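You operate a simulated robot arm through the tools that you are given. There is no shell and no other tool.

Carry out the task below with a simulated robot arm. There is one attempt and no reset: what you move stays moved.

Task
Put the yellow and blue batteries from the red tray on fast charge.

The check looks at the end state, three seconds after you hand in, the way a careful person would. Anything else that was tipped, shoved, dropped, spilled or broken makes it a failure.

Robot
A 7-joint arm with a two-finger parallel gripper, fixed in place. Base frame: the origin is on the floor under the middle of its stand, x ahead of it, y to its left, z up. Lengths are in mm, angles in degrees, forces in N, time in s.
With the tool pointing down near the work surface it reaches from about 280 to 680 mm from the base axis. Its first joint turns from -66.0 to 66.0 degrees. Payload 1.57 kg.
The tool frame sits at the grasp point between the pads (the TCP): z along the fingers, y along the line on which they close. The tips reach 30 mm beyond it. Largest opening 110 mm; finger width 24, thickness 12; the body of the gripper, 48 by 112 mm, starts 78 mm behind the TCP.
Orientation is that of the tool frame in the base frame, as a unit quaternion [w, x, y, z]. With the fingers straight down and closing along the base's y, the tool's x points along the base's -x, its y along +y and its z along -z.

Tools
- The arm moves only by the tool nudge_tool. Its argument "series" is text: rows parted by semicolons, each of 7 numbers parted by spaces: the shift along the tool's x, y, z in mm, then the turn, a rotation vector about the tool's x, y, z in degrees, then the opening, from 0 (shut) to 1 (fully open). In form: x y z rx ry rz grip; .... A call has 1 to 20 rows; each row is the pose to reach, as a shift and turn from the pose commanded when the call began, along the tool's axes at that moment. Each row takes 0.2 s and may step no farther than 50 mm and 8.6 degrees from the row before; otherwise, or with a gripper value out of range, the whole call is refused. A pose out of reach is approached as far as the arm can. The call stops where the force on the tool passes 40 N (or 10 N more than at its start, if that is more) or the arm is blocked; 0.2 s more then pass. The fingers move at their own pace (about 108 mm/s each) and stop on an object; they squeeze with about 32 N. The grip force told is the motor's: it shows also when the fingers shut on nothing. Time passes only in rows, and 0.2 s behind the last, so rows that repeat a pose let the fingers close. It gives the time, the measured TCP pose, the force on the tool (base axes), the opening and the grip force at its end, in the units of the frame above (readings bear some noise), with the torque about the TCP (base axes, N m) and any sound that the robot's microphone picked up.
- Cameras (640 x 400 px; columns grow to the right, rows downward): "scene" is fixed at [154.7, -376.2, 1413.3]; the picture's right is [0.90, -0.44, 0.00], its down [-0.17, -0.35, -0.92] and it looks along [0.41, 0.83, -0.39] (base axes); focal length 340 px, centre (320, 200). "wrist" rides on the gripper at [70, 16, -141] in the tool frame; the picture's right is [-0.23, 0.97, 0.00], its down [-0.86, -0.20, -0.48] and it looks along [-0.47, -0.11, 0.88] (tool axes); focal length 222 px, centre (320, 200). There is no depth. A picture from a camera that has moved, and an enlarged one, comes with that camera's place and axes in the base frame and with its lens. The place of the scene camera against the robot may be out by one fixed shift of up to 12 mm in any direction.
- capture(camera): a new picture of that camera. The clock stands still meanwhile.
- close_up(camera, box): a new picture of the part [left, top, right, bottom] of that camera's present view, enlarged. The clock stands still meanwhile.
- hand_in(): hands the job in; it is judged then, once.

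Places have to be worked out from the pictures, the camera data and where the tool is seen. Open the gripper and draw the arm clear of the work before you hand the job in, unless the task says otherwise.

The tools are called after "Emit:" as a command line: name --argument value ..., lists and objects as JSON in quotes. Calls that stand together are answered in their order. nudge_tool: Moves the arm, as the interface text tells. Its arguments: {"type":"object","properties":{"series":{"type":"string"}},"required":["series"]} The other tools are called the same way: capture (camera) takes a picture; close_up (camera, box) takes an enlarged picture of a part of a camera's view; hand_in () hands the job in.

At the start:

```text
time_s: 0.0
tool_pos: [337.6, 84.4, 1259.6]
ee_rot: [0.0, -0.001, 1.0, 0.0]
ft_force: [0.0, 0.0, 0.2]
moment: [-0.02, -0.02, -0.01]
opening: 110.3
grip_force: 0.0
```

scene: 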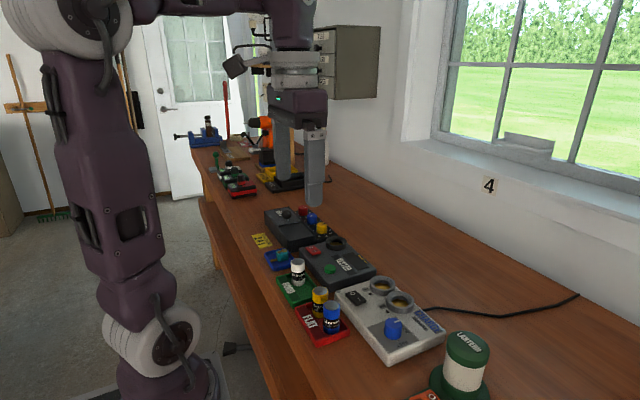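
wrist: 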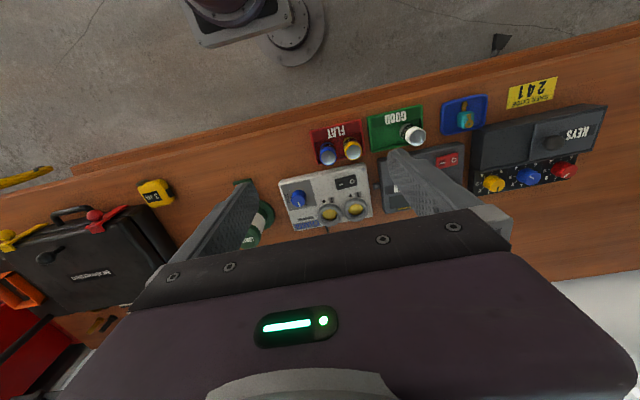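

I'll begin by looking closely at the work area with both cameras to identify the charger, the batteries and the controls.

Emit:
close_up --camera "scene" --box '[240, 200, 480, 350]'

Emit:
close_up --camera "scene" --box '[320, 260, 480, 360]'

Emit:
close_up --camera "wrist" --box '[240, 90, 480, 240]'

```text
2.67 times, centred on (360, 275) of scene
camera zoom: at [154.7, -376.2, 1413.3], right [0.9, -0.44, 0.0], down [-0.17, -0.35, -0.92], along [0.41, 0.83, -0.39], focal length 906 px, centre (213, 0)
```

zoom: 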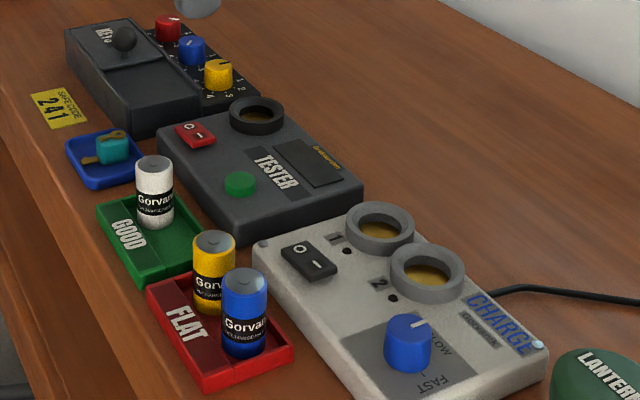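

```text
4.00 times, centred on (400, 310) of scene
camera zoom: at [154.7, -376.2, 1413.3], right [0.9, -0.44, 0.0], down [-0.17, -0.35, -0.92], along [0.41, 0.83, -0.39], focal length 1358 px, centre (0, -240)
```

zoom: 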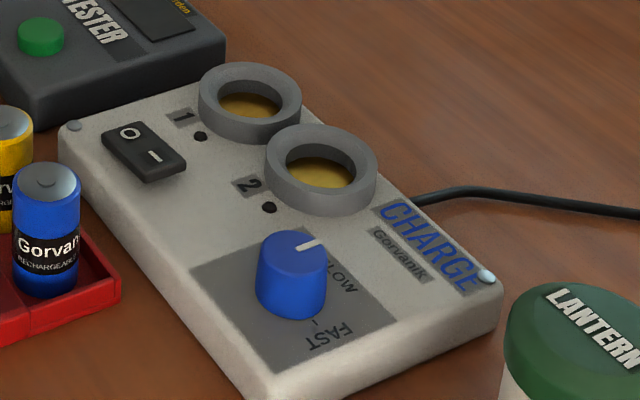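

```text
2.67 times, centred on (360, 165) of wrist
camera zoom: at [267.3, 99.8, 1401.3], right [0.23, 0.97, 0.0], down [0.86, -0.2, 0.48], along [0.47, -0.11, -0.88], focal length 592 px, centre (213, 293)
```

zoom: 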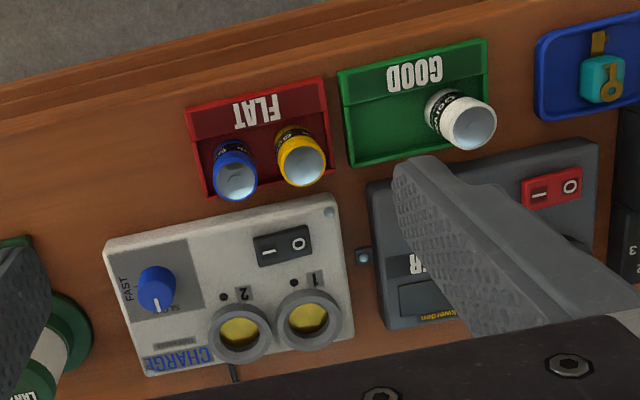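

The charger has an O/I rocker, sockets 1 and 2, and a SLOW/FAST knob whose mark now points to SLOW. My first triangulation puts the blue battery's top near (405, 84, 974) and the charger near (514, 67). I'll move above the charger to look at it from nearer.

Emit:
nudge_tool --series "-29 -3 20 0 0 0 1; -58 -6 40 0 0 0 1; -87 -9 60 0 0 0 1; -116 -12 80 0 0 0 1; -145 -15 100 0 0 0 1; -174 -18 120 0 0 0 1; -203 -21 140 0 0 0 1; -232 -24 160 0 0 0 1; -232 -24 160 0 0 0 1"

Emit:
capture --camera "wrist"

Emit:
capture --camera "scene"

```text
time_s: 2.0
tool_pos: [568.5, 58.6, 1098.3]
ee_rot: [0.0, 0.0, 1.0, 0.0]
ft_force: [-0.3, -1.1, 0.1]
moment: [0.01, 0.02, -0.01]
opening: 110.1
grip_force: 0.2
```

```text
taken
camera wrist: at [499.5, 75.4, 1241.0], right [0.23, 0.97, 0.0], down [0.86, -0.2, 0.48], along [0.47, -0.11, -0.88], focal length 222 px, centre (320, 200)
```

wrist: 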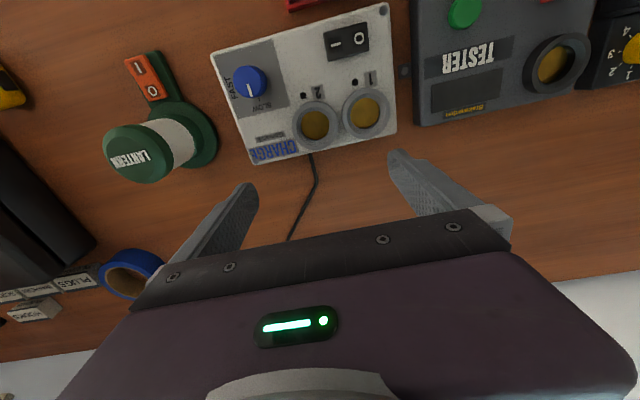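

```text
taken
```

scene: 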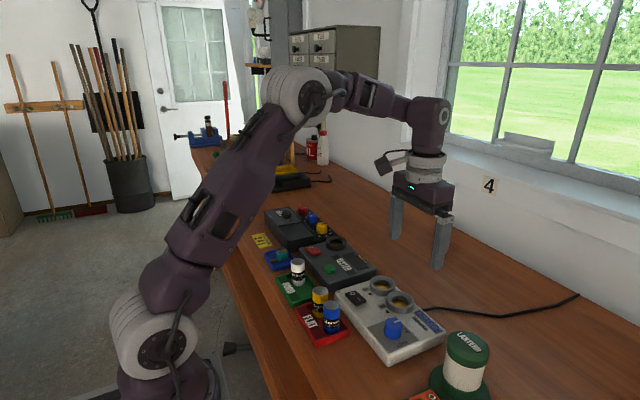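

The charger is now clearly seen from nearly straight above. I'll enlarge the charger part to read the knob, rocker and sockets.

Emit:
close_up --camera "wrist" --box '[200, 0, 420, 170]'

Emit:
close_up --camera "wrist" --box '[210, 50, 306, 110]'

Emit:
close_up --camera "scene" --box '[330, 270, 450, 370]'

Emit:
close_up --camera "scene" --box '[260, 250, 380, 350]'

```text
2.35 times, centred on (310, 85) of wrist
camera zoom: at [499.5, 75.4, 1241.0], right [0.23, 0.97, 0.0], down [0.86, -0.2, 0.48], along [0.47, -0.11, -0.88], focal length 523 px, centre (344, 471)
```

zoom: 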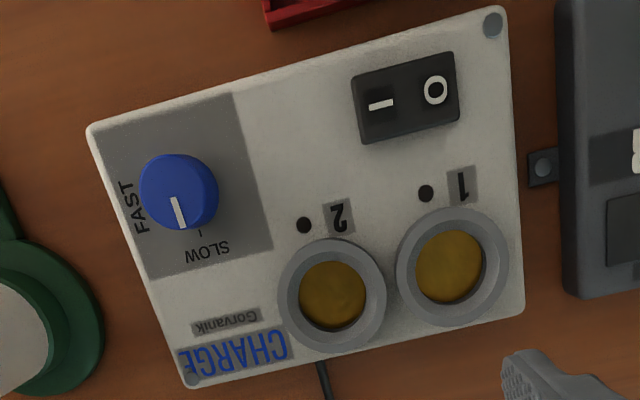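

```text
6.67 times, centred on (258, 80) of wrist
camera zoom: at [499.5, 75.4, 1241.0], right [0.23, 0.97, 0.0], down [0.86, -0.2, 0.48], along [0.47, -0.11, -0.88], focal length 1481 px, centre (733, 1000)
```

zoom: 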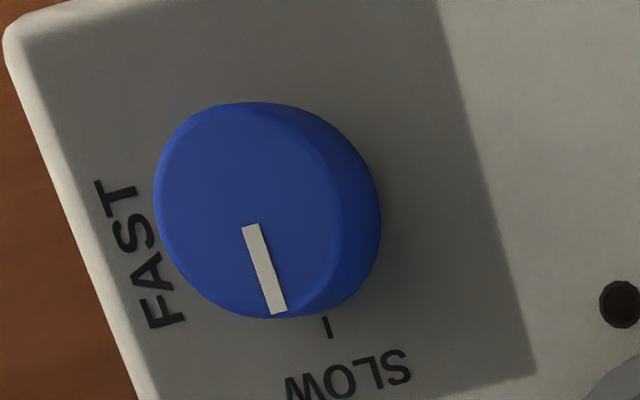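

```text
4.00 times, centred on (390, 320) of scene
camera zoom: at [154.7, -376.2, 1413.3], right [0.9, -0.44, 0.0], down [-0.17, -0.35, -0.92], along [0.41, 0.83, -0.39], focal length 1358 px, centre (40, -280)
```

zoom: 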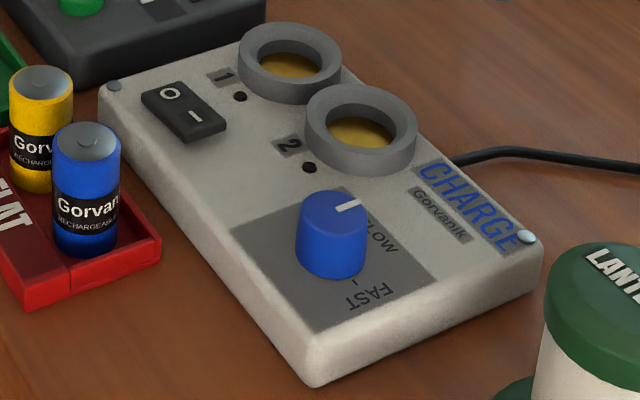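

```text
4.00 times, centred on (320, 300) of scene
camera zoom: at [154.7, -376.2, 1413.3], right [0.9, -0.44, 0.0], down [-0.17, -0.35, -0.92], along [0.41, 0.83, -0.39], focal length 1358 px, centre (320, -200)
```

zoom: 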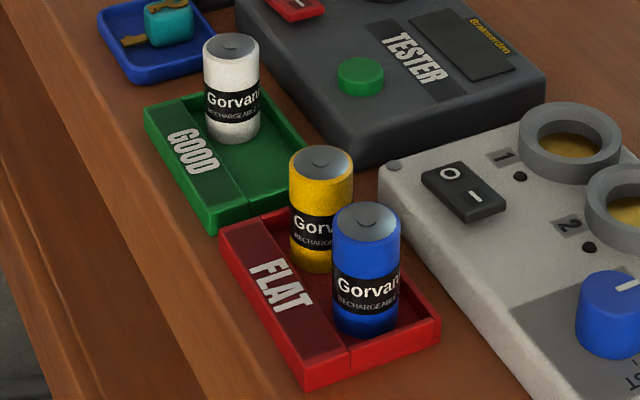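

The pointer aims at SLOW (about base +x) and the FAST label is on the −y side, so the knob should need about +90° about tool z. From two wrist views the knob top is near (483, 0, 970), and the lantern top is near (528, −126, 1012). I'll move so the camera sits right above the knob and a bit lower, to measure accurately.

Emit:
nudge_tool --series "4 -18 12 0 0 0 1; 8 -36 24 0 0 0 1; 12 -54 36 0 0 0 1; 16 -70 48 0 0 0 1; 16 -70 48 0 0 0 1; 16 -70 48 0 0 0 1"

Emit:
capture --camera "wrist"

Emit:
close_up --camera "wrist" --box '[260, 40, 388, 120]'

```text
time_s: 3.4
tool_pos: [552.6, -11.3, 1050.5]
ee_rot: [0.0, 0.0, 1.0, 0.001]
ft_force: [-0.4, 0.7, 0.1]
moment: [0.03, -0.02, 0.01]
opening: 110.0
grip_force: 0.1
```

```text
taken
camera wrist: at [483.2, 4.8, 1192.9], right [0.23, 0.97, 0.0], down [0.86, -0.2, 0.48], along [0.47, -0.11, -0.88], focal length 222 px, centre (320, 200)
```

wrist: 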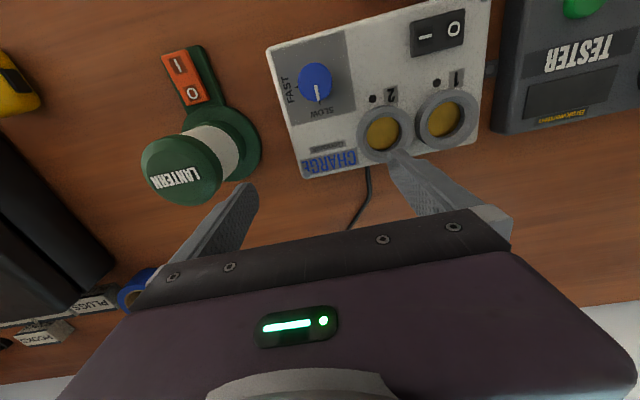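

```text
5.00 times, centred on (324, 80) of wrist
camera zoom: at [483.2, 4.8, 1192.9], right [0.23, 0.97, 0.0], down [0.86, -0.2, 0.48], along [0.47, -0.11, -0.88], focal length 1111 px, centre (300, 800)
```

zoom: 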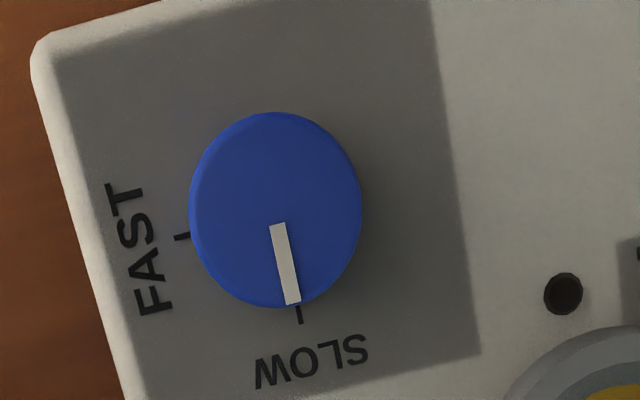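

Knob centre comes out at tool + (−68.7, +11.2) mm in base axes; SLOW lies along +x and FAST along −y, so a 90° turn is right. I'll centre above the knob at this height with the fingers half open, then check alignment before descending.

Emit:
nudge_tool --series "23 4 0 0 0 0 0.55; 46 8 0 0 0 0 0.55; 68.7 11.2 0 0 0 0 0.55; 68.7 11.2 15 0 0 0 0.55; 68.7 11.2 30 0 0 0 0.55; 68.7 11.2 30 0 0 0 0.55; 68.7 11.2 30 0 0 0 0.55"

Emit:
capture --camera "wrist"

Emit:
close_up --camera "scene" --box '[310, 220, 470, 370]'

Emit:
close_up --camera "wrist" --box '[240, 120, 400, 220]'

```text
time_s: 5.0
tool_pos: [484.3, 1.1, 1022.5]
ee_rot: [0.0, 0.0, 1.0, 0.0]
ft_force: [0.0, -0.6, 0.1]
moment: [0.0, -0.04, -0.02]
opening: 60.6
grip_force: 0.1
```

```text
taken
camera wrist: at [414.6, 16.7, 1163.3], right [0.23, 0.97, 0.0], down [0.86, -0.2, 0.48], along [0.47, -0.11, -0.88], focal length 222 px, centre (320, 200)
```

wrist: 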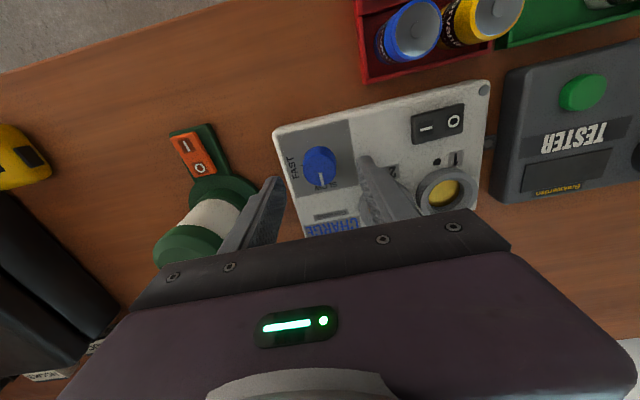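

```text
2.67 times, centred on (390, 295) of scene
camera zoom: at [154.7, -376.2, 1413.3], right [0.9, -0.44, 0.0], down [-0.17, -0.35, -0.92], along [0.41, 0.83, -0.39], focal length 906 px, centre (133, -53)
```

zoom: 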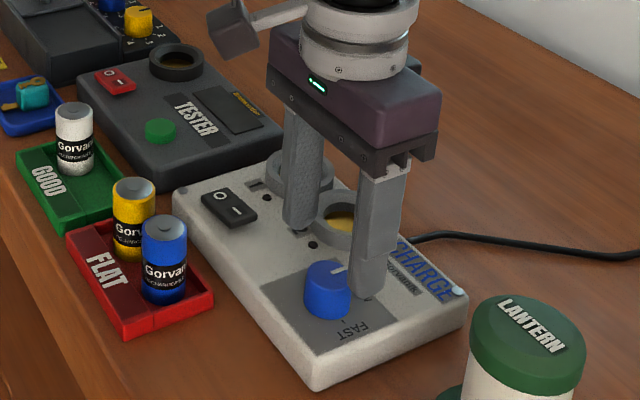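

```text
4.00 times, centred on (320, 170) of wrist
camera zoom: at [414.6, 16.7, 1163.3], right [0.23, 0.97, 0.0], down [0.86, -0.2, 0.48], along [0.47, -0.11, -0.88], focal length 888 px, centre (320, 320)
```

zoom: 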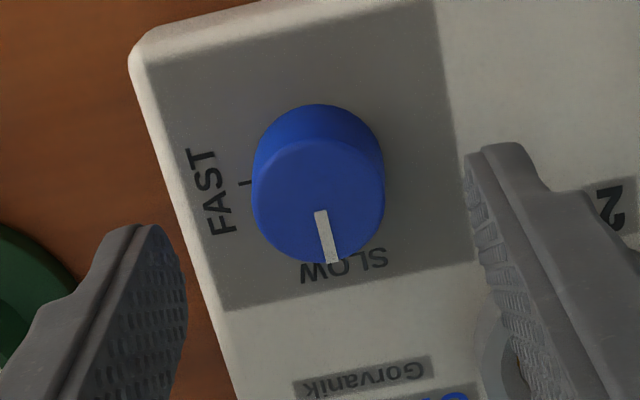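

Triangulating with this view gives the knob top at z≈975 and the charger's top face at z≈949, with the knob centred under the tool. I'll go down so the tips are at about 959, then close on the knob.

Emit:
nudge_tool --series "0 0 11 0 0 0 0.55; 0 0 22 0 0 0 0.55; 0 0 33 0 0 0 0.55; 0 0 33 0 0 0 0.55; 0 0 33 0 0 0 0.2; 0 0 33 0 0 0 0.2; 0 0 33 0 0 0 0.2"

Emit:
close_up --camera "wrist" --box '[240, 120, 400, 220]'

Emit:
close_up --camera "scene" --box '[330, 260, 450, 360]'

```text
time_s: 6.6
tool_pos: [484.5, 0.7, 987.3]
ee_rot: [-0.001, 0.0, 1.0, 0.001]
ft_force: [0.0, -7.6, -7.3]
moment: [-0.28, -0.26, -0.01]
opening: 30.9
grip_force: 40.6
```

```text
4.00 times, centred on (320, 170) of wrist
camera zoom: at [414.7, 16.3, 1130.4], right [0.23, 0.97, 0.0], down [0.86, -0.2, 0.48], along [0.47, -0.11, -0.88], focal length 888 px, centre (320, 320)
```

zoom: 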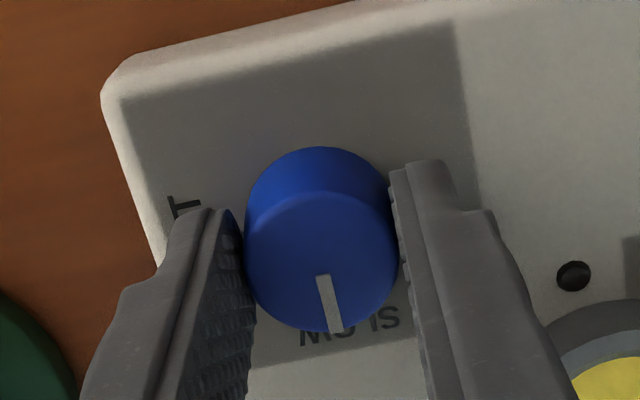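

```text
4.00 times, centred on (390, 310) of scene
camera zoom: at [154.8, -376.4, 1413.3], right [0.9, -0.44, 0.0], down [-0.17, -0.35, -0.92], along [0.41, 0.83, -0.39], focal length 1358 px, centre (40, -240)
```

zoom: 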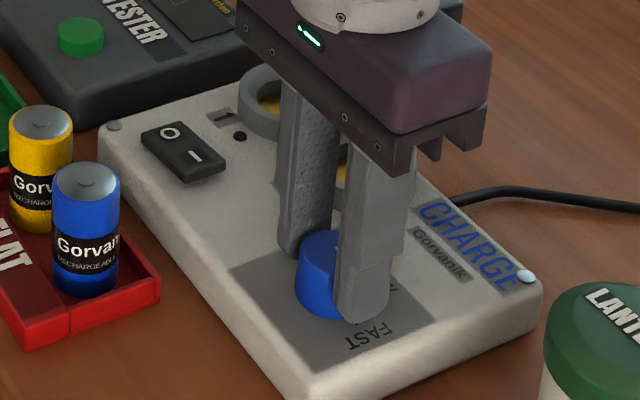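

The knob is gripped (opening 30.9 mm) with a small −y side force, so it sits a fraction of a millimetre off. I'll relax that with a 0.6 mm shift and turn +90° about tool z in small steps.

Emit:
nudge_tool --series "0 -0.6 0 0 0 0 0.2; 0 -0.6 0 0 0 6 0.2; 0 -0.6 0 0 0 12 0.2; 0 -0.6 0 0 0 18 0.2; 0 -0.6 0 0 0 24 0.2; 0 -0.6 0 0 0 30 0.2; 0 -0.6 0 0 0 36 0.2; 0 -0.6 0 0 0 42 0.2; 0 -0.6 0 0 0 48 0.2; 0 -0.6 0 0 0 54 0.2; 0 -0.6 0 0 0 60 0.2; 0 -0.6 0 0 0 60 0.2"

Emit:
close_up --camera "wrist" --box '[240, 120, 400, 220]'

Emit:
close_up --camera "scene" --box '[330, 260, 450, 360]'

```text
time_s: 9.2
tool_pos: [484.7, 0.2, 988.5]
ee_rot: [0.001, 0.501, 0.866, 0.001]
ft_force: [4.6, 4.6, 1.2]
moment: [0.16, -0.11, 0.02]
opening: 30.9
grip_force: 39.8
```

```text
4.00 times, centred on (320, 170) of wrist
camera zoom: at [463.7, 69.0, 1130.4], right [0.96, 0.29, 0.0], down [0.25, -0.84, 0.48], along [0.14, -0.46, -0.88], focal length 888 px, centre (320, 320)
```

zoom: 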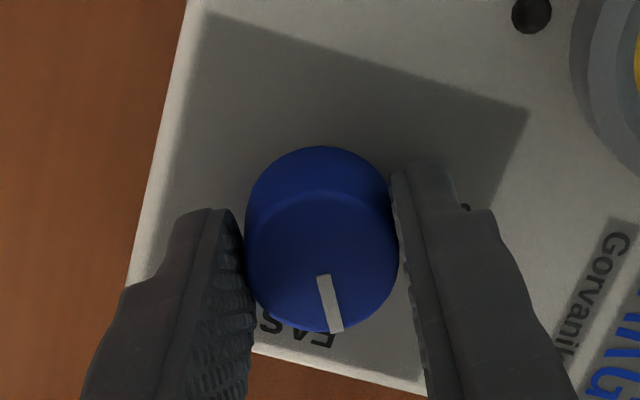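

```text
4.00 times, centred on (390, 310) of scene
camera zoom: at [154.7, -376.1, 1413.3], right [0.9, -0.44, 0.0], down [-0.17, -0.35, -0.92], along [0.41, 0.83, -0.39], focal length 1358 px, centre (40, -240)
```

zoom: 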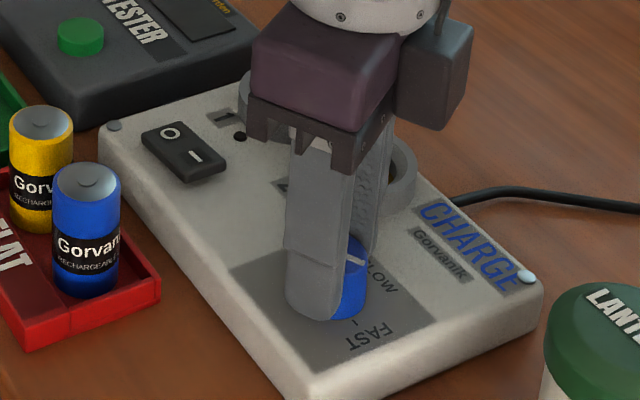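

The knob turns with the gripper (mark stays fixed in the tool view) and the charger hasn't moved. I'll continue the last 30° and check.

Emit:
nudge_tool --series "0 0 0 0 0 6 0.2; 0 0 0 0 0 12 0.2; 0 0 0 0 0 18 0.2; 0 0 0 0 0 24 0.2; 0 0 0 0 0 29 0.2; 0 0 0 0 0 29 0.2"

Emit:
close_up --camera "wrist" --box '[240, 120, 400, 220]'

Emit:
close_up --camera "scene" --box '[330, 260, 450, 360]'

```text
time_s: 10.6
tool_pos: [485.7, 2.1, 988.9]
ee_rot: [0.0, 0.701, 0.713, 0.001]
ft_force: [14.7, 5.4, 4.2]
moment: [0.0, -0.53, 0.0]
opening: 31.0
grip_force: 39.3
```

```text
4.00 times, centred on (320, 170) of wrist
camera zoom: at [499.7, 70.6, 1130.5], right [0.98, -0.21, 0.0], down [-0.19, -0.86, 0.48], along [-0.1, -0.47, -0.88], focal length 888 px, centre (320, 320)
```

zoom: 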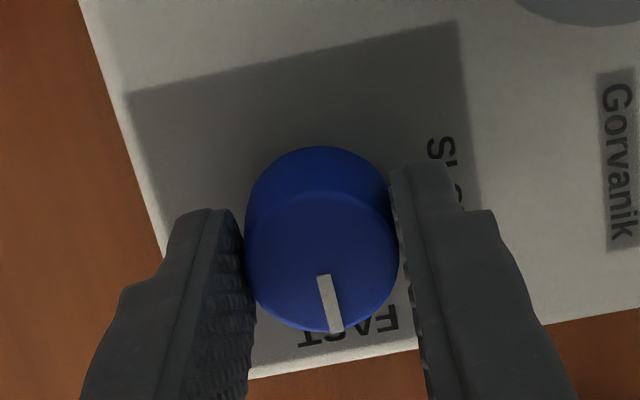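

```text
4.00 times, centred on (390, 310) of scene
camera zoom: at [155.0, -376.0, 1413.3], right [0.9, -0.44, 0.0], down [-0.17, -0.35, -0.92], along [0.41, 0.83, -0.39], focal length 1358 px, centre (40, -240)
```

zoom: 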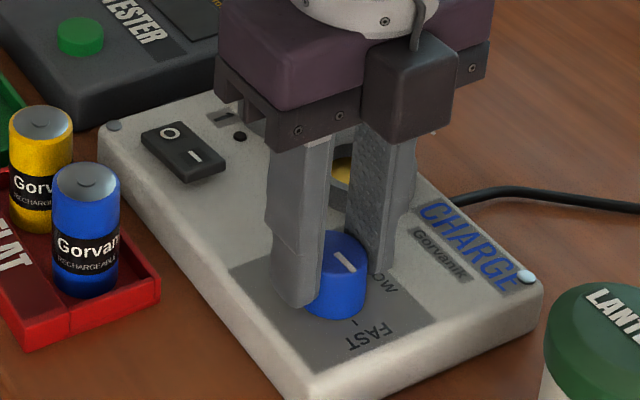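

The knob's mark now points at FAST; the 14.7 N in x is just centring strain. I'll shift 0.8 mm to relax the strain, open gently, rise, and inspect the mark against the tick.

Emit:
nudge_tool --series "0 0.8 0 0 0 0 0.2; 0 0.8 0 0 0 0 0.5; 0 0.8 0 0 0 0 0.5; 0 0.8 -15 0 0 0 0.5; 0 0.8 -35 0 0 0 0.5; 0 0.8 -60 0 0 0 0.5; 0 0.8 -60 0 0 0 0.5; 0 0.8 -60 0 0 0 0.5"

Emit:
capture --camera "wrist"

Emit:
close_up --camera "wrist" --box '[240, 90, 400, 190]'

Emit:
close_up --camera "scene" --box '[330, 260, 450, 360]'

```text
time_s: 12.4
tool_pos: [485.3, 0.1, 1049.7]
ee_rot: [0.0, 0.701, 0.713, 0.0]
ft_force: [-0.4, 0.1, -0.1]
moment: [0.02, 0.02, -0.01]
opening: 55.2
grip_force: 0.0
```

```text
taken
camera wrist: at [500.5, 69.9, 1190.8], right [0.98, -0.21, 0.0], down [-0.18, -0.86, 0.48], along [-0.1, -0.47, -0.88], focal length 222 px, centre (320, 200)
```

wrist: 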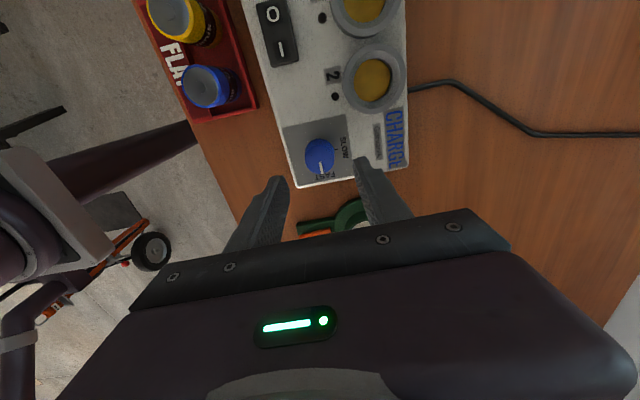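

```text
4.00 times, centred on (320, 140) of wrist
camera zoom: at [500.5, 69.9, 1190.8], right [0.98, -0.21, 0.0], down [-0.18, -0.86, 0.48], along [-0.1, -0.47, -0.88], focal length 888 px, centre (320, 440)
```

zoom: 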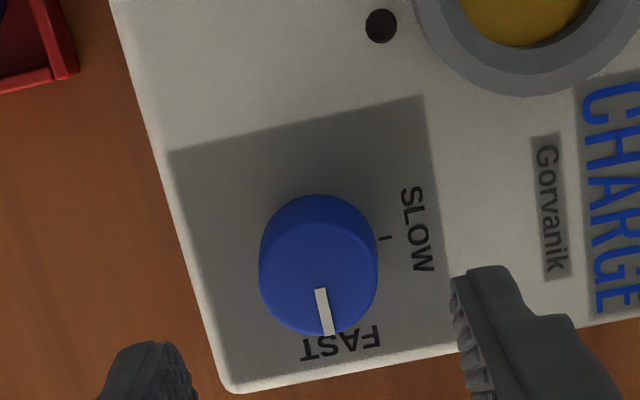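

```text
4.00 times, centred on (390, 310) of scene
camera zoom: at [154.7, -376.2, 1413.3], right [0.9, -0.44, 0.0], down [-0.17, -0.35, -0.92], along [0.41, 0.83, -0.39], focal length 1358 px, centre (40, -240)
```

zoom: 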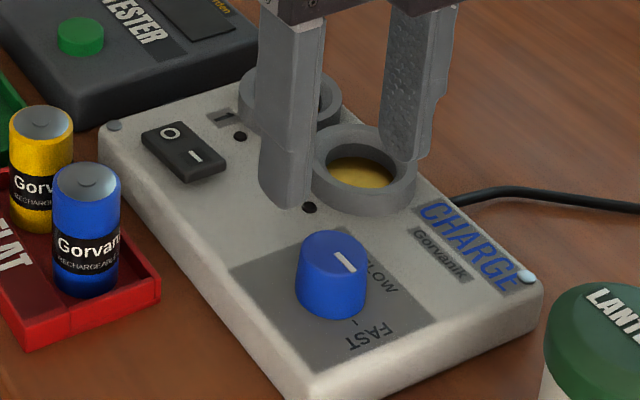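

The mark now points to the FAST tick and the charger hasn't shifted. From this pose socket 2 is near the camera's straight-down line, so I'll zoom on the sockets and rocker to measure them.

Emit:
close_up --camera "wrist" --box '[309, 30, 437, 110]'

Emit:
close_up --camera "wrist" --box '[240, 0, 368, 80]'

Emit:
close_up --camera "wrist" --box '[130, 30, 290, 130]'

```text
5.00 times, centred on (373, 70) of wrist
camera zoom: at [500.5, 69.9, 1190.8], right [0.98, -0.21, 0.0], down [-0.18, -0.86, 0.48], along [-0.1, -0.47, -0.88], focal length 1111 px, centre (55, 850)
```

zoom: 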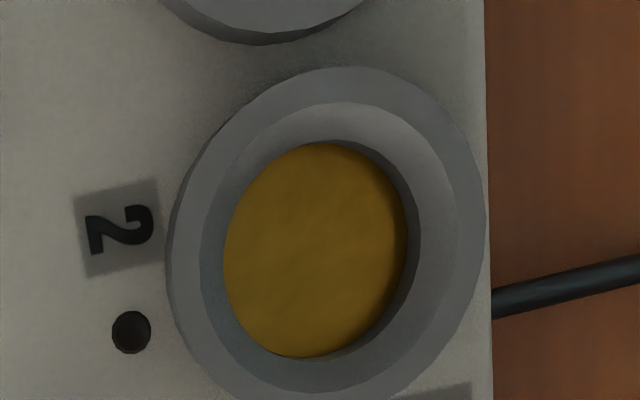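

```text
5.00 times, centred on (304, 40) of wrist
camera zoom: at [500.5, 69.9, 1190.8], right [0.98, -0.21, 0.0], down [-0.18, -0.86, 0.48], along [-0.1, -0.47, -0.88], focal length 1111 px, centre (400, 1000)
```

zoom: 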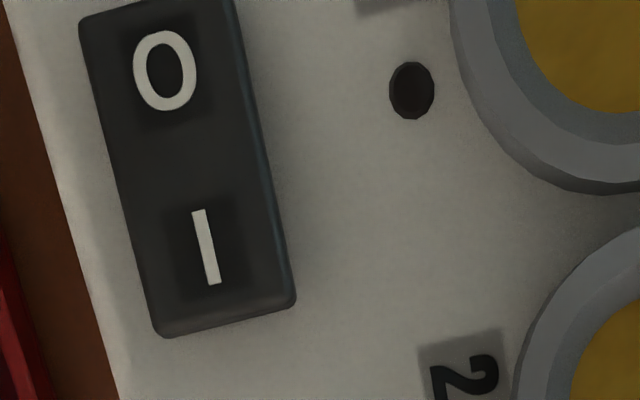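

```text
4.00 times, centred on (210, 80) of wrist
camera zoom: at [500.5, 69.9, 1190.8], right [0.98, -0.21, 0.0], down [-0.18, -0.86, 0.48], along [-0.1, -0.47, -0.88], focal length 888 px, centre (760, 680)
```

zoom: 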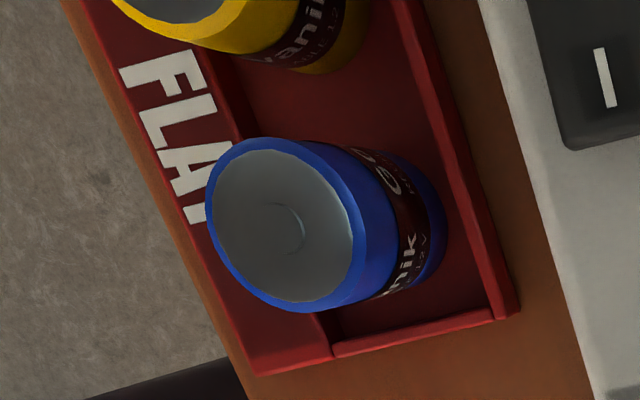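

Sockets have a chamfered ring with a brass floor; socket 2 is near (549, 59). Next I'll move the camera above the two batteries in the red tray for accurate measurement.

Emit:
nudge_tool --series "5 -32 0 0 0 0 0.6; 10 -64 0 0 0 0 0.6; 20 -95 0 0 0 0 0.6; 38 -95 0 0 0 0 0.6; 38 -95 0 0 0 0 0.6; 38 -95 0 0 0 0 0.6"

Emit:
capture --camera "wrist"

Emit:
close_up --camera "wrist" --box '[240, 20, 400, 120]'

```text
time_s: 13.8
tool_pos: [389.0, 35.6, 1048.2]
ee_rot: [-0.001, 0.701, 0.713, 0.0]
ft_force: [0.2, 0.2, 0.7]
moment: [-0.04, -0.01, -0.04]
opening: 65.9
grip_force: 0.1
```

```text
taken
camera wrist: at [404.2, 106.5, 1190.5], right [0.98, -0.21, 0.0], down [-0.18, -0.86, 0.48], along [-0.1, -0.47, -0.88], focal length 222 px, centre (320, 200)
```

wrist: 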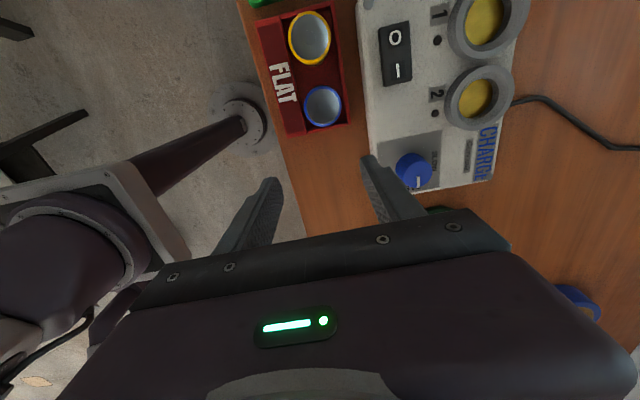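

```text
4.00 times, centred on (320, 70) of wrist
camera zoom: at [404.2, 106.5, 1190.5], right [0.98, -0.21, 0.0], down [-0.18, -0.86, 0.48], along [-0.1, -0.47, -0.88], focal length 888 px, centre (320, 720)
```

zoom: 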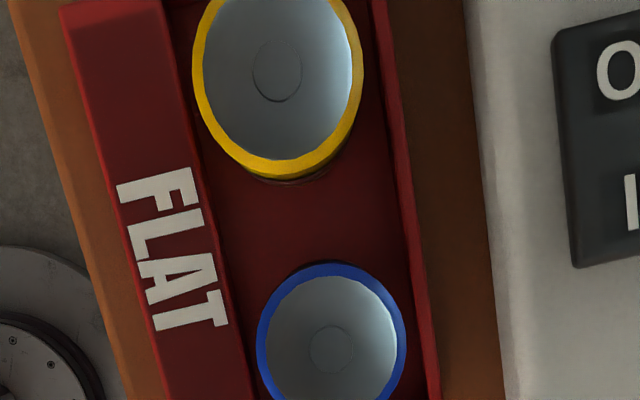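

Blue's centre measures about (402, 85) and yellow's about (402, 136), tops at z≈981, diameter ≈32.5 mm. I'll zoom on the sockets from this second viewpoint to find ring top and floor heights before picking anything.

Emit:
close_up --camera "wrist" --box '[420, 50, 548, 130]'

Emit:
close_up --camera "wrist" --box '[400, 0, 560, 100]'

Emit:
close_up --camera "wrist" --box '[256, 60, 384, 140]'

```text
5.00 times, centred on (484, 90) of wrist
camera zoom: at [404.2, 106.5, 1190.5], right [0.98, -0.21, 0.0], down [-0.18, -0.86, 0.48], along [-0.1, -0.47, -0.88], focal length 1111 px, centre (-500, 750)
```

zoom: 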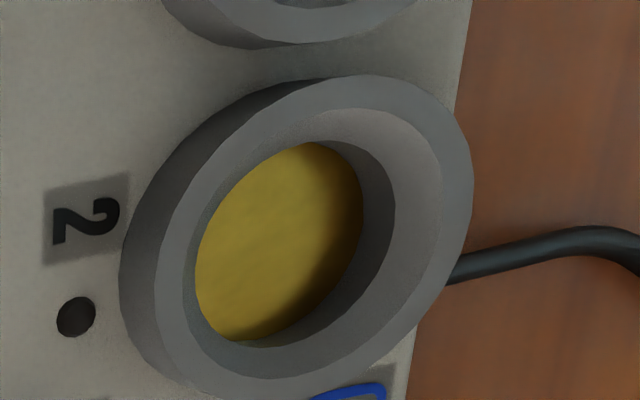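

```text
4.00 times, centred on (480, 50) of wrist
camera zoom: at [404.2, 106.5, 1190.5], right [0.98, -0.21, 0.0], down [-0.18, -0.86, 0.48], along [-0.1, -0.47, -0.88], focal length 888 px, centre (-320, 800)
```

zoom: 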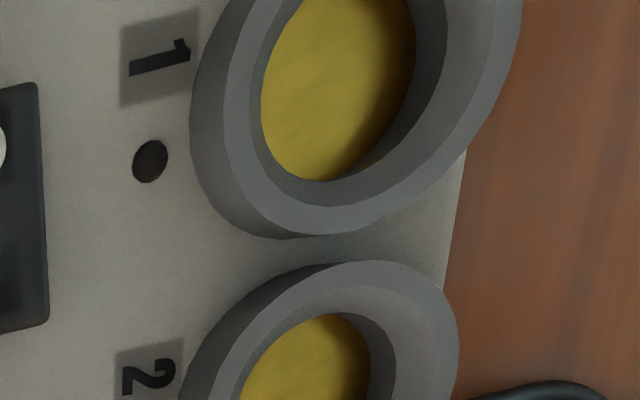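

```text
5.00 times, centred on (320, 100) of wrist
camera zoom: at [404.2, 106.5, 1190.5], right [0.98, -0.21, 0.0], down [-0.18, -0.86, 0.48], along [-0.1, -0.47, -0.88], focal length 1111 px, centre (320, 700)
```

zoom: 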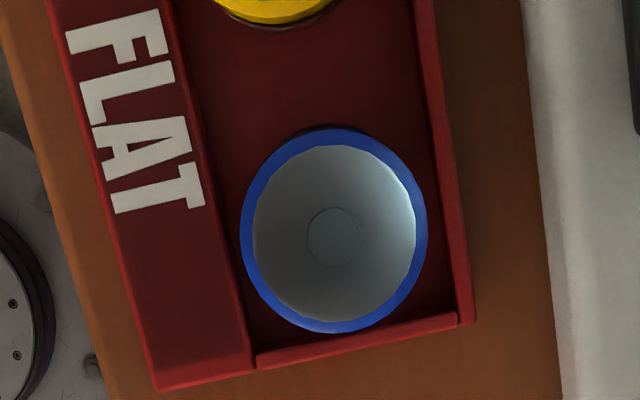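

Ring top is at z≈964 and socket 2's centre about (548.5, 60.5), with a wide chamfer to a ~35 mm hole. Blue is at tool + (12.8, 48.8) in base; the charger edge is close on the +x side, so I'll use a 46 mm opening. I'll move above blue and partly descend, then check.

Emit:
nudge_tool --series "16 4.5 0 0 0 0 0.42; 32 9 0 0 0 0 0.42; 48.6 13.7 0 0 0 0 0.42; 48.6 13.7 10 0 0 0 0.42; 48.6 13.7 20 0 0 0 0.42; 48.6 13.7 30 0 0 0 0.42; 48.6 13.7 30 0 0 0 0.42; 48.6 13.7 30 0 0 0 0.42"

Emit:
close_up --camera "wrist" --box '[240, 110, 400, 210]'

Emit:
close_up --camera "scene" --box '[260, 220, 420, 320]'

```text
time_s: 15.6
tool_pos: [401.7, 85.2, 1018.2]
ee_rot: [0.0, 0.701, 0.713, 0.0]
ft_force: [0.1, 0.1, 1.2]
moment: [0.0, 0.02, -0.02]
opening: 46.2
grip_force: 0.0
```

```text
4.00 times, centred on (320, 160) of wrist
camera zoom: at [417.1, 155.3, 1160.1], right [0.98, -0.21, 0.0], down [-0.18, -0.86, 0.48], along [-0.1, -0.47, -0.88], focal length 888 px, centre (320, 360)
```

zoom: 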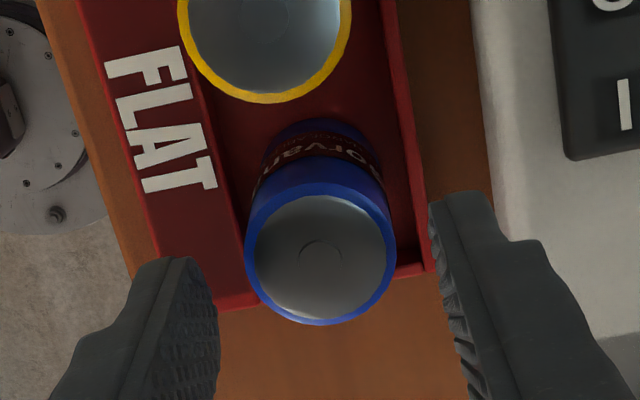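

```text
4.00 times, centred on (340, 270) of scene
camera zoom: at [154.7, -376.2, 1413.3], right [0.9, -0.44, 0.0], down [-0.17, -0.35, -0.92], along [0.41, 0.83, -0.39], focal length 1358 px, centre (240, -80)
```

zoom: 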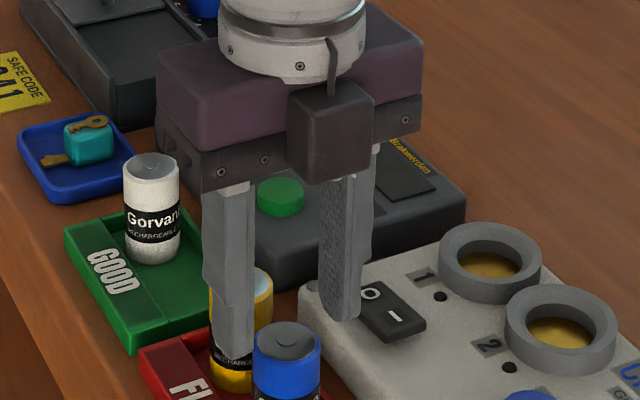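

The wrist view confirms that blue is centred between the fingers with its top at z≈981. I'll descend 38.5 mm and close on it.

Emit:
nudge_tool --series "0 0 10 0 0 0 0.42; 0 0 20 0 0 0 0.42; 0 0 30 0 0 0 0.42; 0 0 38.5 0 0 0 0.42; 0 0 38.5 0 0 0 0.42; 0 0 38.5 0 0 0 0.2; 0 0 38.5 0 0 0 0.2; 0 0 38.5 0 0 0 0.2"

Emit:
close_up --camera "wrist" --box '[240, 110, 400, 210]'

Emit:
close_up --camera "scene" --box '[260, 240, 420, 340]'

```text
time_s: 17.4
tool_pos: [401.5, 84.3, 979.4]
ee_rot: [0.0, 0.701, 0.713, 0.0]
ft_force: [-0.4, 0.4, 0.1]
moment: [-0.03, -0.02, 0.01]
opening: 32.1
grip_force: 32.3
```

```text
4.00 times, centred on (320, 160) of wrist
camera zoom: at [417.2, 155.2, 1121.6], right [0.98, -0.21, 0.0], down [-0.18, -0.86, 0.48], along [-0.1, -0.47, -0.88], focal length 888 px, centre (320, 360)
```

zoom: 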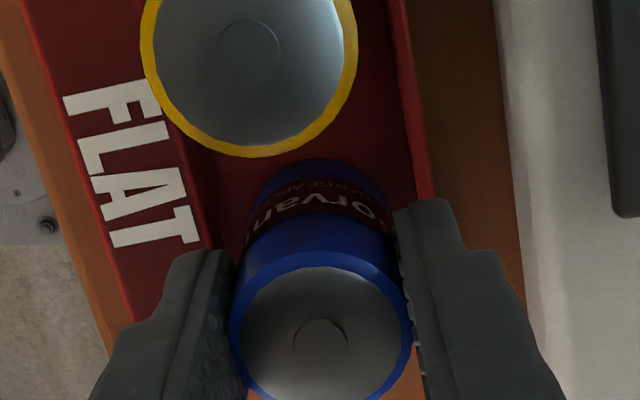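

```text
4.00 times, centred on (340, 290) of scene
camera zoom: at [154.7, -376.2, 1413.3], right [0.9, -0.44, 0.0], down [-0.17, -0.35, -0.92], along [0.41, 0.83, -0.39], focal length 1358 px, centre (240, -160)
```

zoom: 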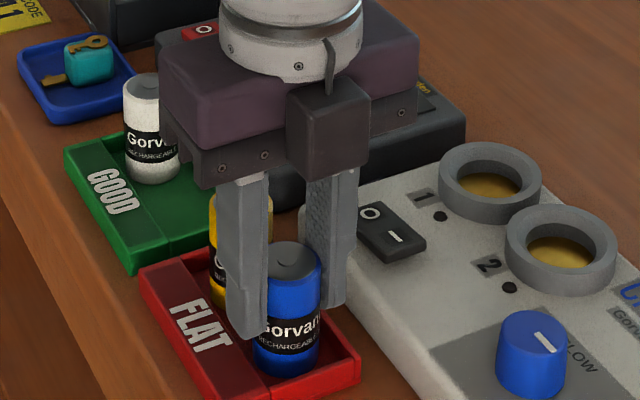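

Blue is held (opening 32.1 mm, no side load) and centred to within about 0.3 mm. I'll lift it 75 mm clear of the tray and verify it's held.

Emit:
nudge_tool --series "0 0 -6 0 0 0 0.2; 0 0 -15 0 0 0 0.2; 0 0 -30 0 0 0 0.2; 0 0 -45 0 0 0 0.2; 0 0 -60 0 0 0 0.2; 0 0 -75 0 0 0 0.2; 0 0 -75 0 0 0 0.2"

Emit:
close_up --camera "wrist" --box '[240, 110, 400, 210]'

Emit:
close_up --camera "scene" --box '[240, 200, 440, 325]'

```text
time_s: 19.0
tool_pos: [401.4, 84.1, 1055.2]
ee_rot: [0.0, 0.701, 0.713, -0.001]
ft_force: [0.0, 0.2, -2.3]
moment: [-0.03, 0.02, 0.0]
opening: 31.9
grip_force: 31.8
```

```text
4.00 times, centred on (320, 160) of wrist
camera zoom: at [416.8, 155.5, 1196.7], right [0.98, -0.21, 0.0], down [-0.18, -0.86, 0.48], along [-0.1, -0.47, -0.88], focal length 888 px, centre (320, 360)
```

zoom: 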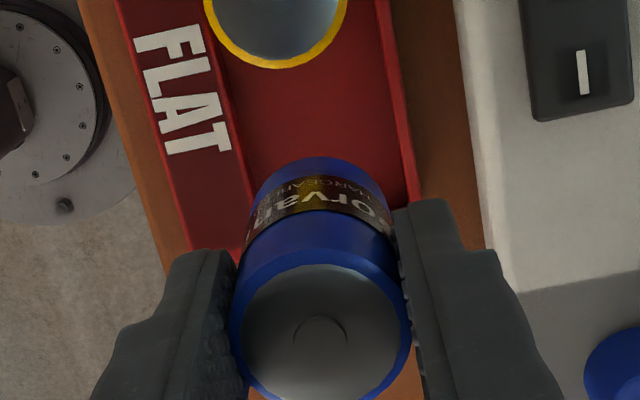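

```text
3.20 times, centred on (340, 262) of scene
camera zoom: at [154.7, -376.2, 1413.3], right [0.9, -0.44, 0.0], down [-0.17, -0.35, -0.92], along [0.41, 0.83, -0.39], focal length 1087 px, centre (256, 0)
```

zoom: 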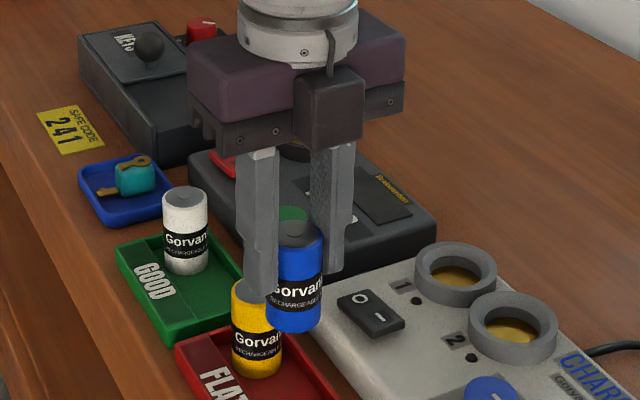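

Blue is firmly held and lifted. I'll carry it over so that the camera looks straight down at socket 2, for a precise alignment measurement.

Emit:
nudge_tool --series "-16 22 0 0 0 0 0.2; -32 43 0 0 0 0 0.2; -48 65 0 0 0 0 0.2; -64 87 0 0 0 0 0.2; -80 108 0 0 0 0 0.2; -96.8 129.7 0 0 0 0 0.2; -96.8 129.7 0 0 0 0 0.2; -96.8 129.7 0 0 0 0 0.2"

Emit:
capture --camera "wrist"

Emit:
close_up --camera "wrist" --box '[256, 40, 384, 120]'

Emit:
close_up --camera "wrist" --box '[240, 0, 400, 100]'

```text
time_s: 20.8
tool_pos: [533.4, -8.6, 1054.9]
ee_rot: [0.0, 0.701, 0.713, -0.001]
ft_force: [0.6, -0.7, -1.2]
moment: [0.01, 0.01, -0.01]
opening: 32.0
grip_force: 32.4
```

```text
taken
camera wrist: at [548.5, 61.2, 1197.0], right [0.98, -0.21, 0.0], down [-0.18, -0.86, 0.48], along [-0.1, -0.47, -0.88], focal length 222 px, centre (320, 200)
```

wrist: 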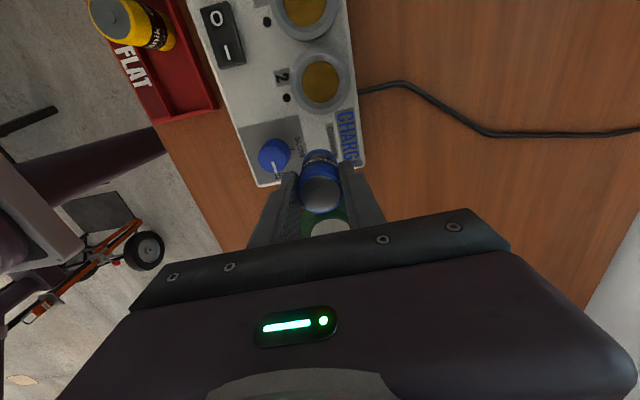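

```text
5.00 times, centred on (320, 80) of wrist
camera zoom: at [548.5, 61.2, 1197.0], right [0.98, -0.21, 0.0], down [-0.18, -0.86, 0.48], along [-0.1, -0.47, -0.88], focal length 1111 px, centre (320, 800)
```

zoom: 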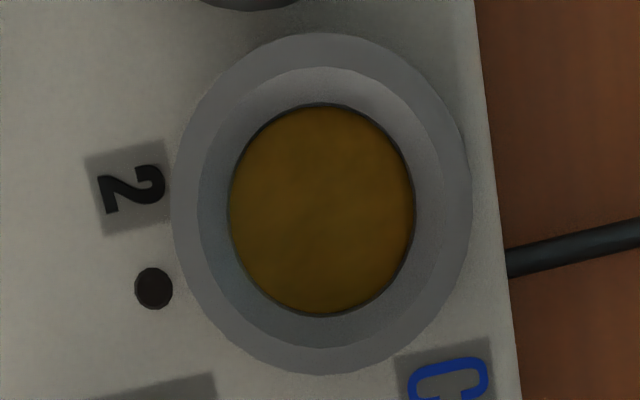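

```text
4.00 times, centred on (320, 50) of wrist
camera zoom: at [548.5, 61.2, 1197.0], right [0.98, -0.21, 0.0], down [-0.18, -0.86, 0.48], along [-0.1, -0.47, -0.88], focal length 888 px, centre (320, 800)
```

zoom: 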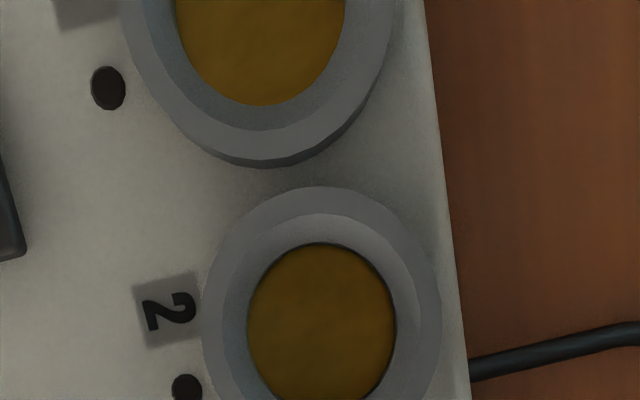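

Looking straight down, socket 2's centre (ring and hole edges averaged with perspective correction) is at tool + (14.5, 67.0) in base; hole ≈36 mm against a 32 mm battery. I'll move blue above socket 2 and descend partway.

Emit:
nudge_tool --series "22 5 0 0 0 0 0.2; 44 10 0 0 0 0 0.2; 66.7 15.7 0 0 0 0 0.2; 66.7 15.7 0 0 0 0 0.2; 66.7 15.7 10 0 0 0 0.2; 66.7 15.7 20 0 0 0 0.2; 66.7 15.7 25 0 0 0 0.2; 66.7 15.7 25 0 0 0 0.2; 66.7 15.7 25 0 0 0 0.2"

Emit:
close_up --camera "wrist" --box '[240, 80, 400, 180]'

Emit:
close_up --camera "scene" --box '[320, 220, 480, 320]'

```text
time_s: 22.8
tool_pos: [547.7, 58.1, 1029.5]
ee_rot: [0.0, 0.7, 0.714, -0.001]
ft_force: [0.3, -0.8, -1.8]
moment: [0.02, -0.06, 0.0]
opening: 32.1
grip_force: 32.5
```

```text
4.00 times, centred on (320, 130) of wrist
camera zoom: at [563.4, 127.6, 1171.7], right [0.98, -0.21, 0.0], down [-0.18, -0.86, 0.48], along [-0.1, -0.47, -0.88], focal length 888 px, centre (320, 480)
```

zoom: 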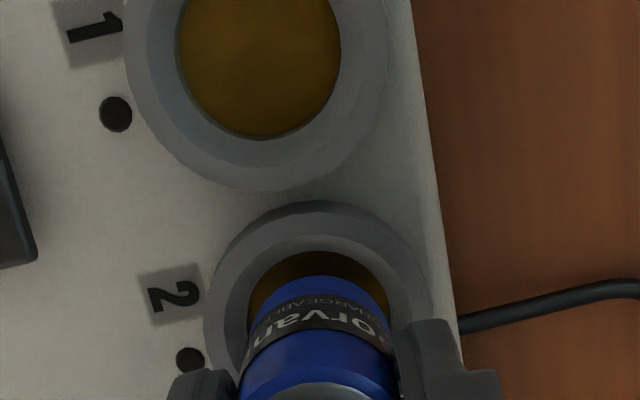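

```text
4.00 times, centred on (400, 270) of scene
camera zoom: at [154.7, -376.2, 1413.3], right [0.9, -0.44, 0.0], down [-0.17, -0.35, -0.92], along [0.41, 0.83, -0.39], focal length 1358 px, centre (0, -80)
```

zoom: 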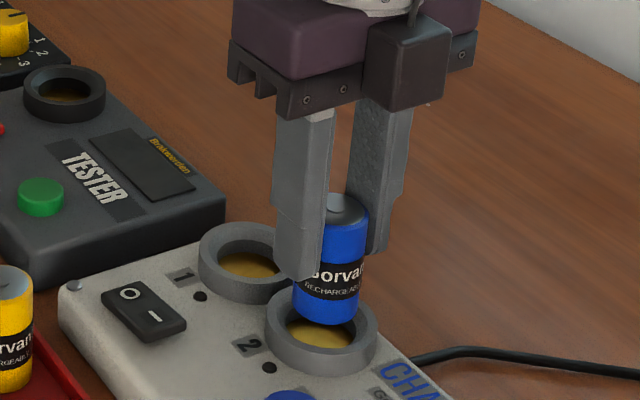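

Blue hangs just above socket 2 and looks centred. I'll lower it slowly in small steps, watching the force.

Emit:
nudge_tool --series "0 0 3 0 0 0 0.2; 0 0 6 0 0 0 0.2; 0 0 9 0 0 0 0.2; 0 0 12 0 0 0 0.2; 0 0 12 0 0 0 0.2"

Emit:
close_up --camera "wrist" --box '[240, 80, 400, 180]'

Emit:
close_up --camera "scene" --box '[360, 260, 440, 310]'

```text
time_s: 24.0
tool_pos: [547.0, 57.9, 1018.8]
ee_rot: [0.0, 0.701, 0.713, -0.001]
ft_force: [-0.2, 0.2, -1.0]
moment: [-0.03, -0.01, 0.0]
opening: 32.0
grip_force: 32.1
```

```text
4.00 times, centred on (320, 130) of wrist
camera zoom: at [563.3, 128.0, 1160.0], right [0.98, -0.21, 0.0], down [-0.18, -0.86, 0.48], along [-0.1, -0.47, -0.88], focal length 888 px, centre (320, 480)
```

zoom: 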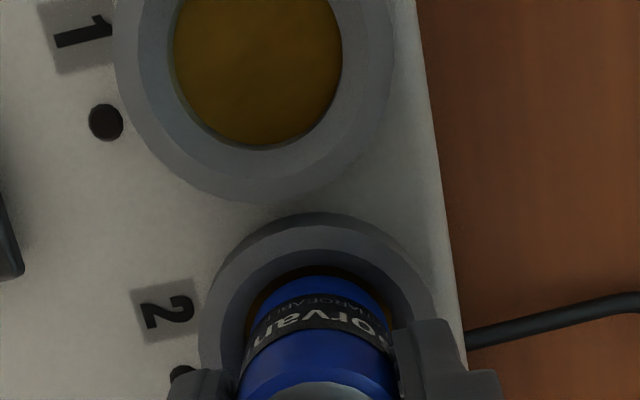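

```text
8.00 times, centred on (400, 285) of scene
camera zoom: at [154.7, -376.2, 1413.3], right [0.9, -0.44, 0.0], down [-0.17, -0.35, -0.92], along [0.41, 0.83, -0.39], focal length 2717 px, centre (-320, -480)
```

zoom: 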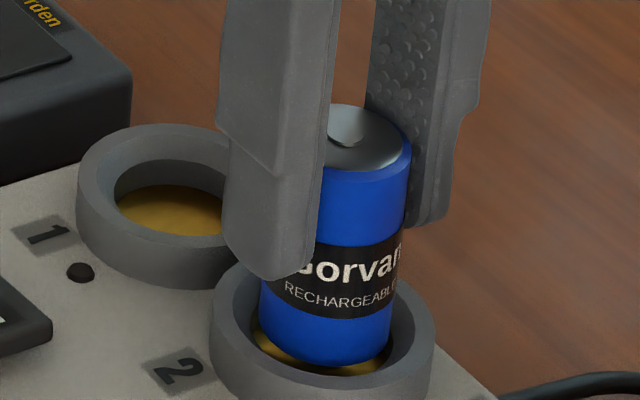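

The battery is entering the ring without contact. I'll continue down gently, step by step.

Emit:
nudge_tool --series "0 0 2 0 0 0 0.2; 0 0 4 0 0 0 0.2; 0 0 6 0 0 0 0.2; 0 0 6 0 0 0 0.2"

Emit:
close_up --camera "scene" --box '[360, 260, 440, 310]'

```text
time_s: 25.0
tool_pos: [548.0, 58.6, 1011.7]
ee_rot: [0.0, 0.701, 0.713, -0.001]
ft_force: [-0.1, 0.1, -1.2]
moment: [0.02, -0.01, 0.0]
opening: 32.2
grip_force: 31.6
```

```text
8.00 times, centred on (400, 285) of scene
camera zoom: at [154.7, -376.2, 1413.3], right [0.9, -0.44, 0.0], down [-0.17, -0.35, -0.92], along [0.41, 0.83, -0.39], focal length 2717 px, centre (-320, -480)
```

zoom: 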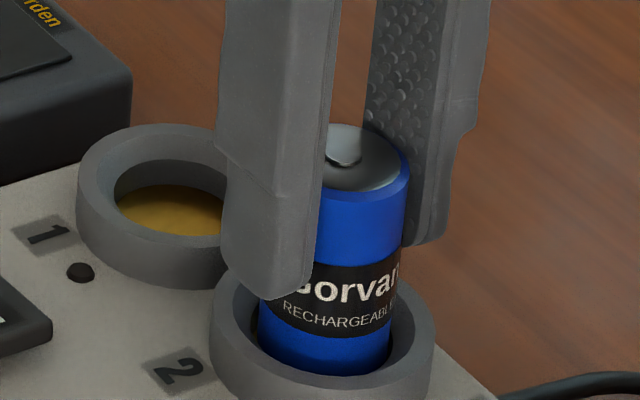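

No contact yet; I'll lower a further few millimetres in 1 mm steps.

Emit:
nudge_tool --series "0 0 1 0 0 0 0.2; 0 0 2 0 0 0 0.2; 0 0 3 0 0 0 0.2; 0 0 3 0 0 0 0.2"

```text
time_s: 26.0
tool_pos: [548.1, 57.0, 1009.1]
ee_rot: [0.0, 0.701, 0.713, 0.0]
ft_force: [-0.8, 0.0, -1.7]
moment: [0.0, 0.01, 0.03]
opening: 31.9
grip_force: 32.1
```

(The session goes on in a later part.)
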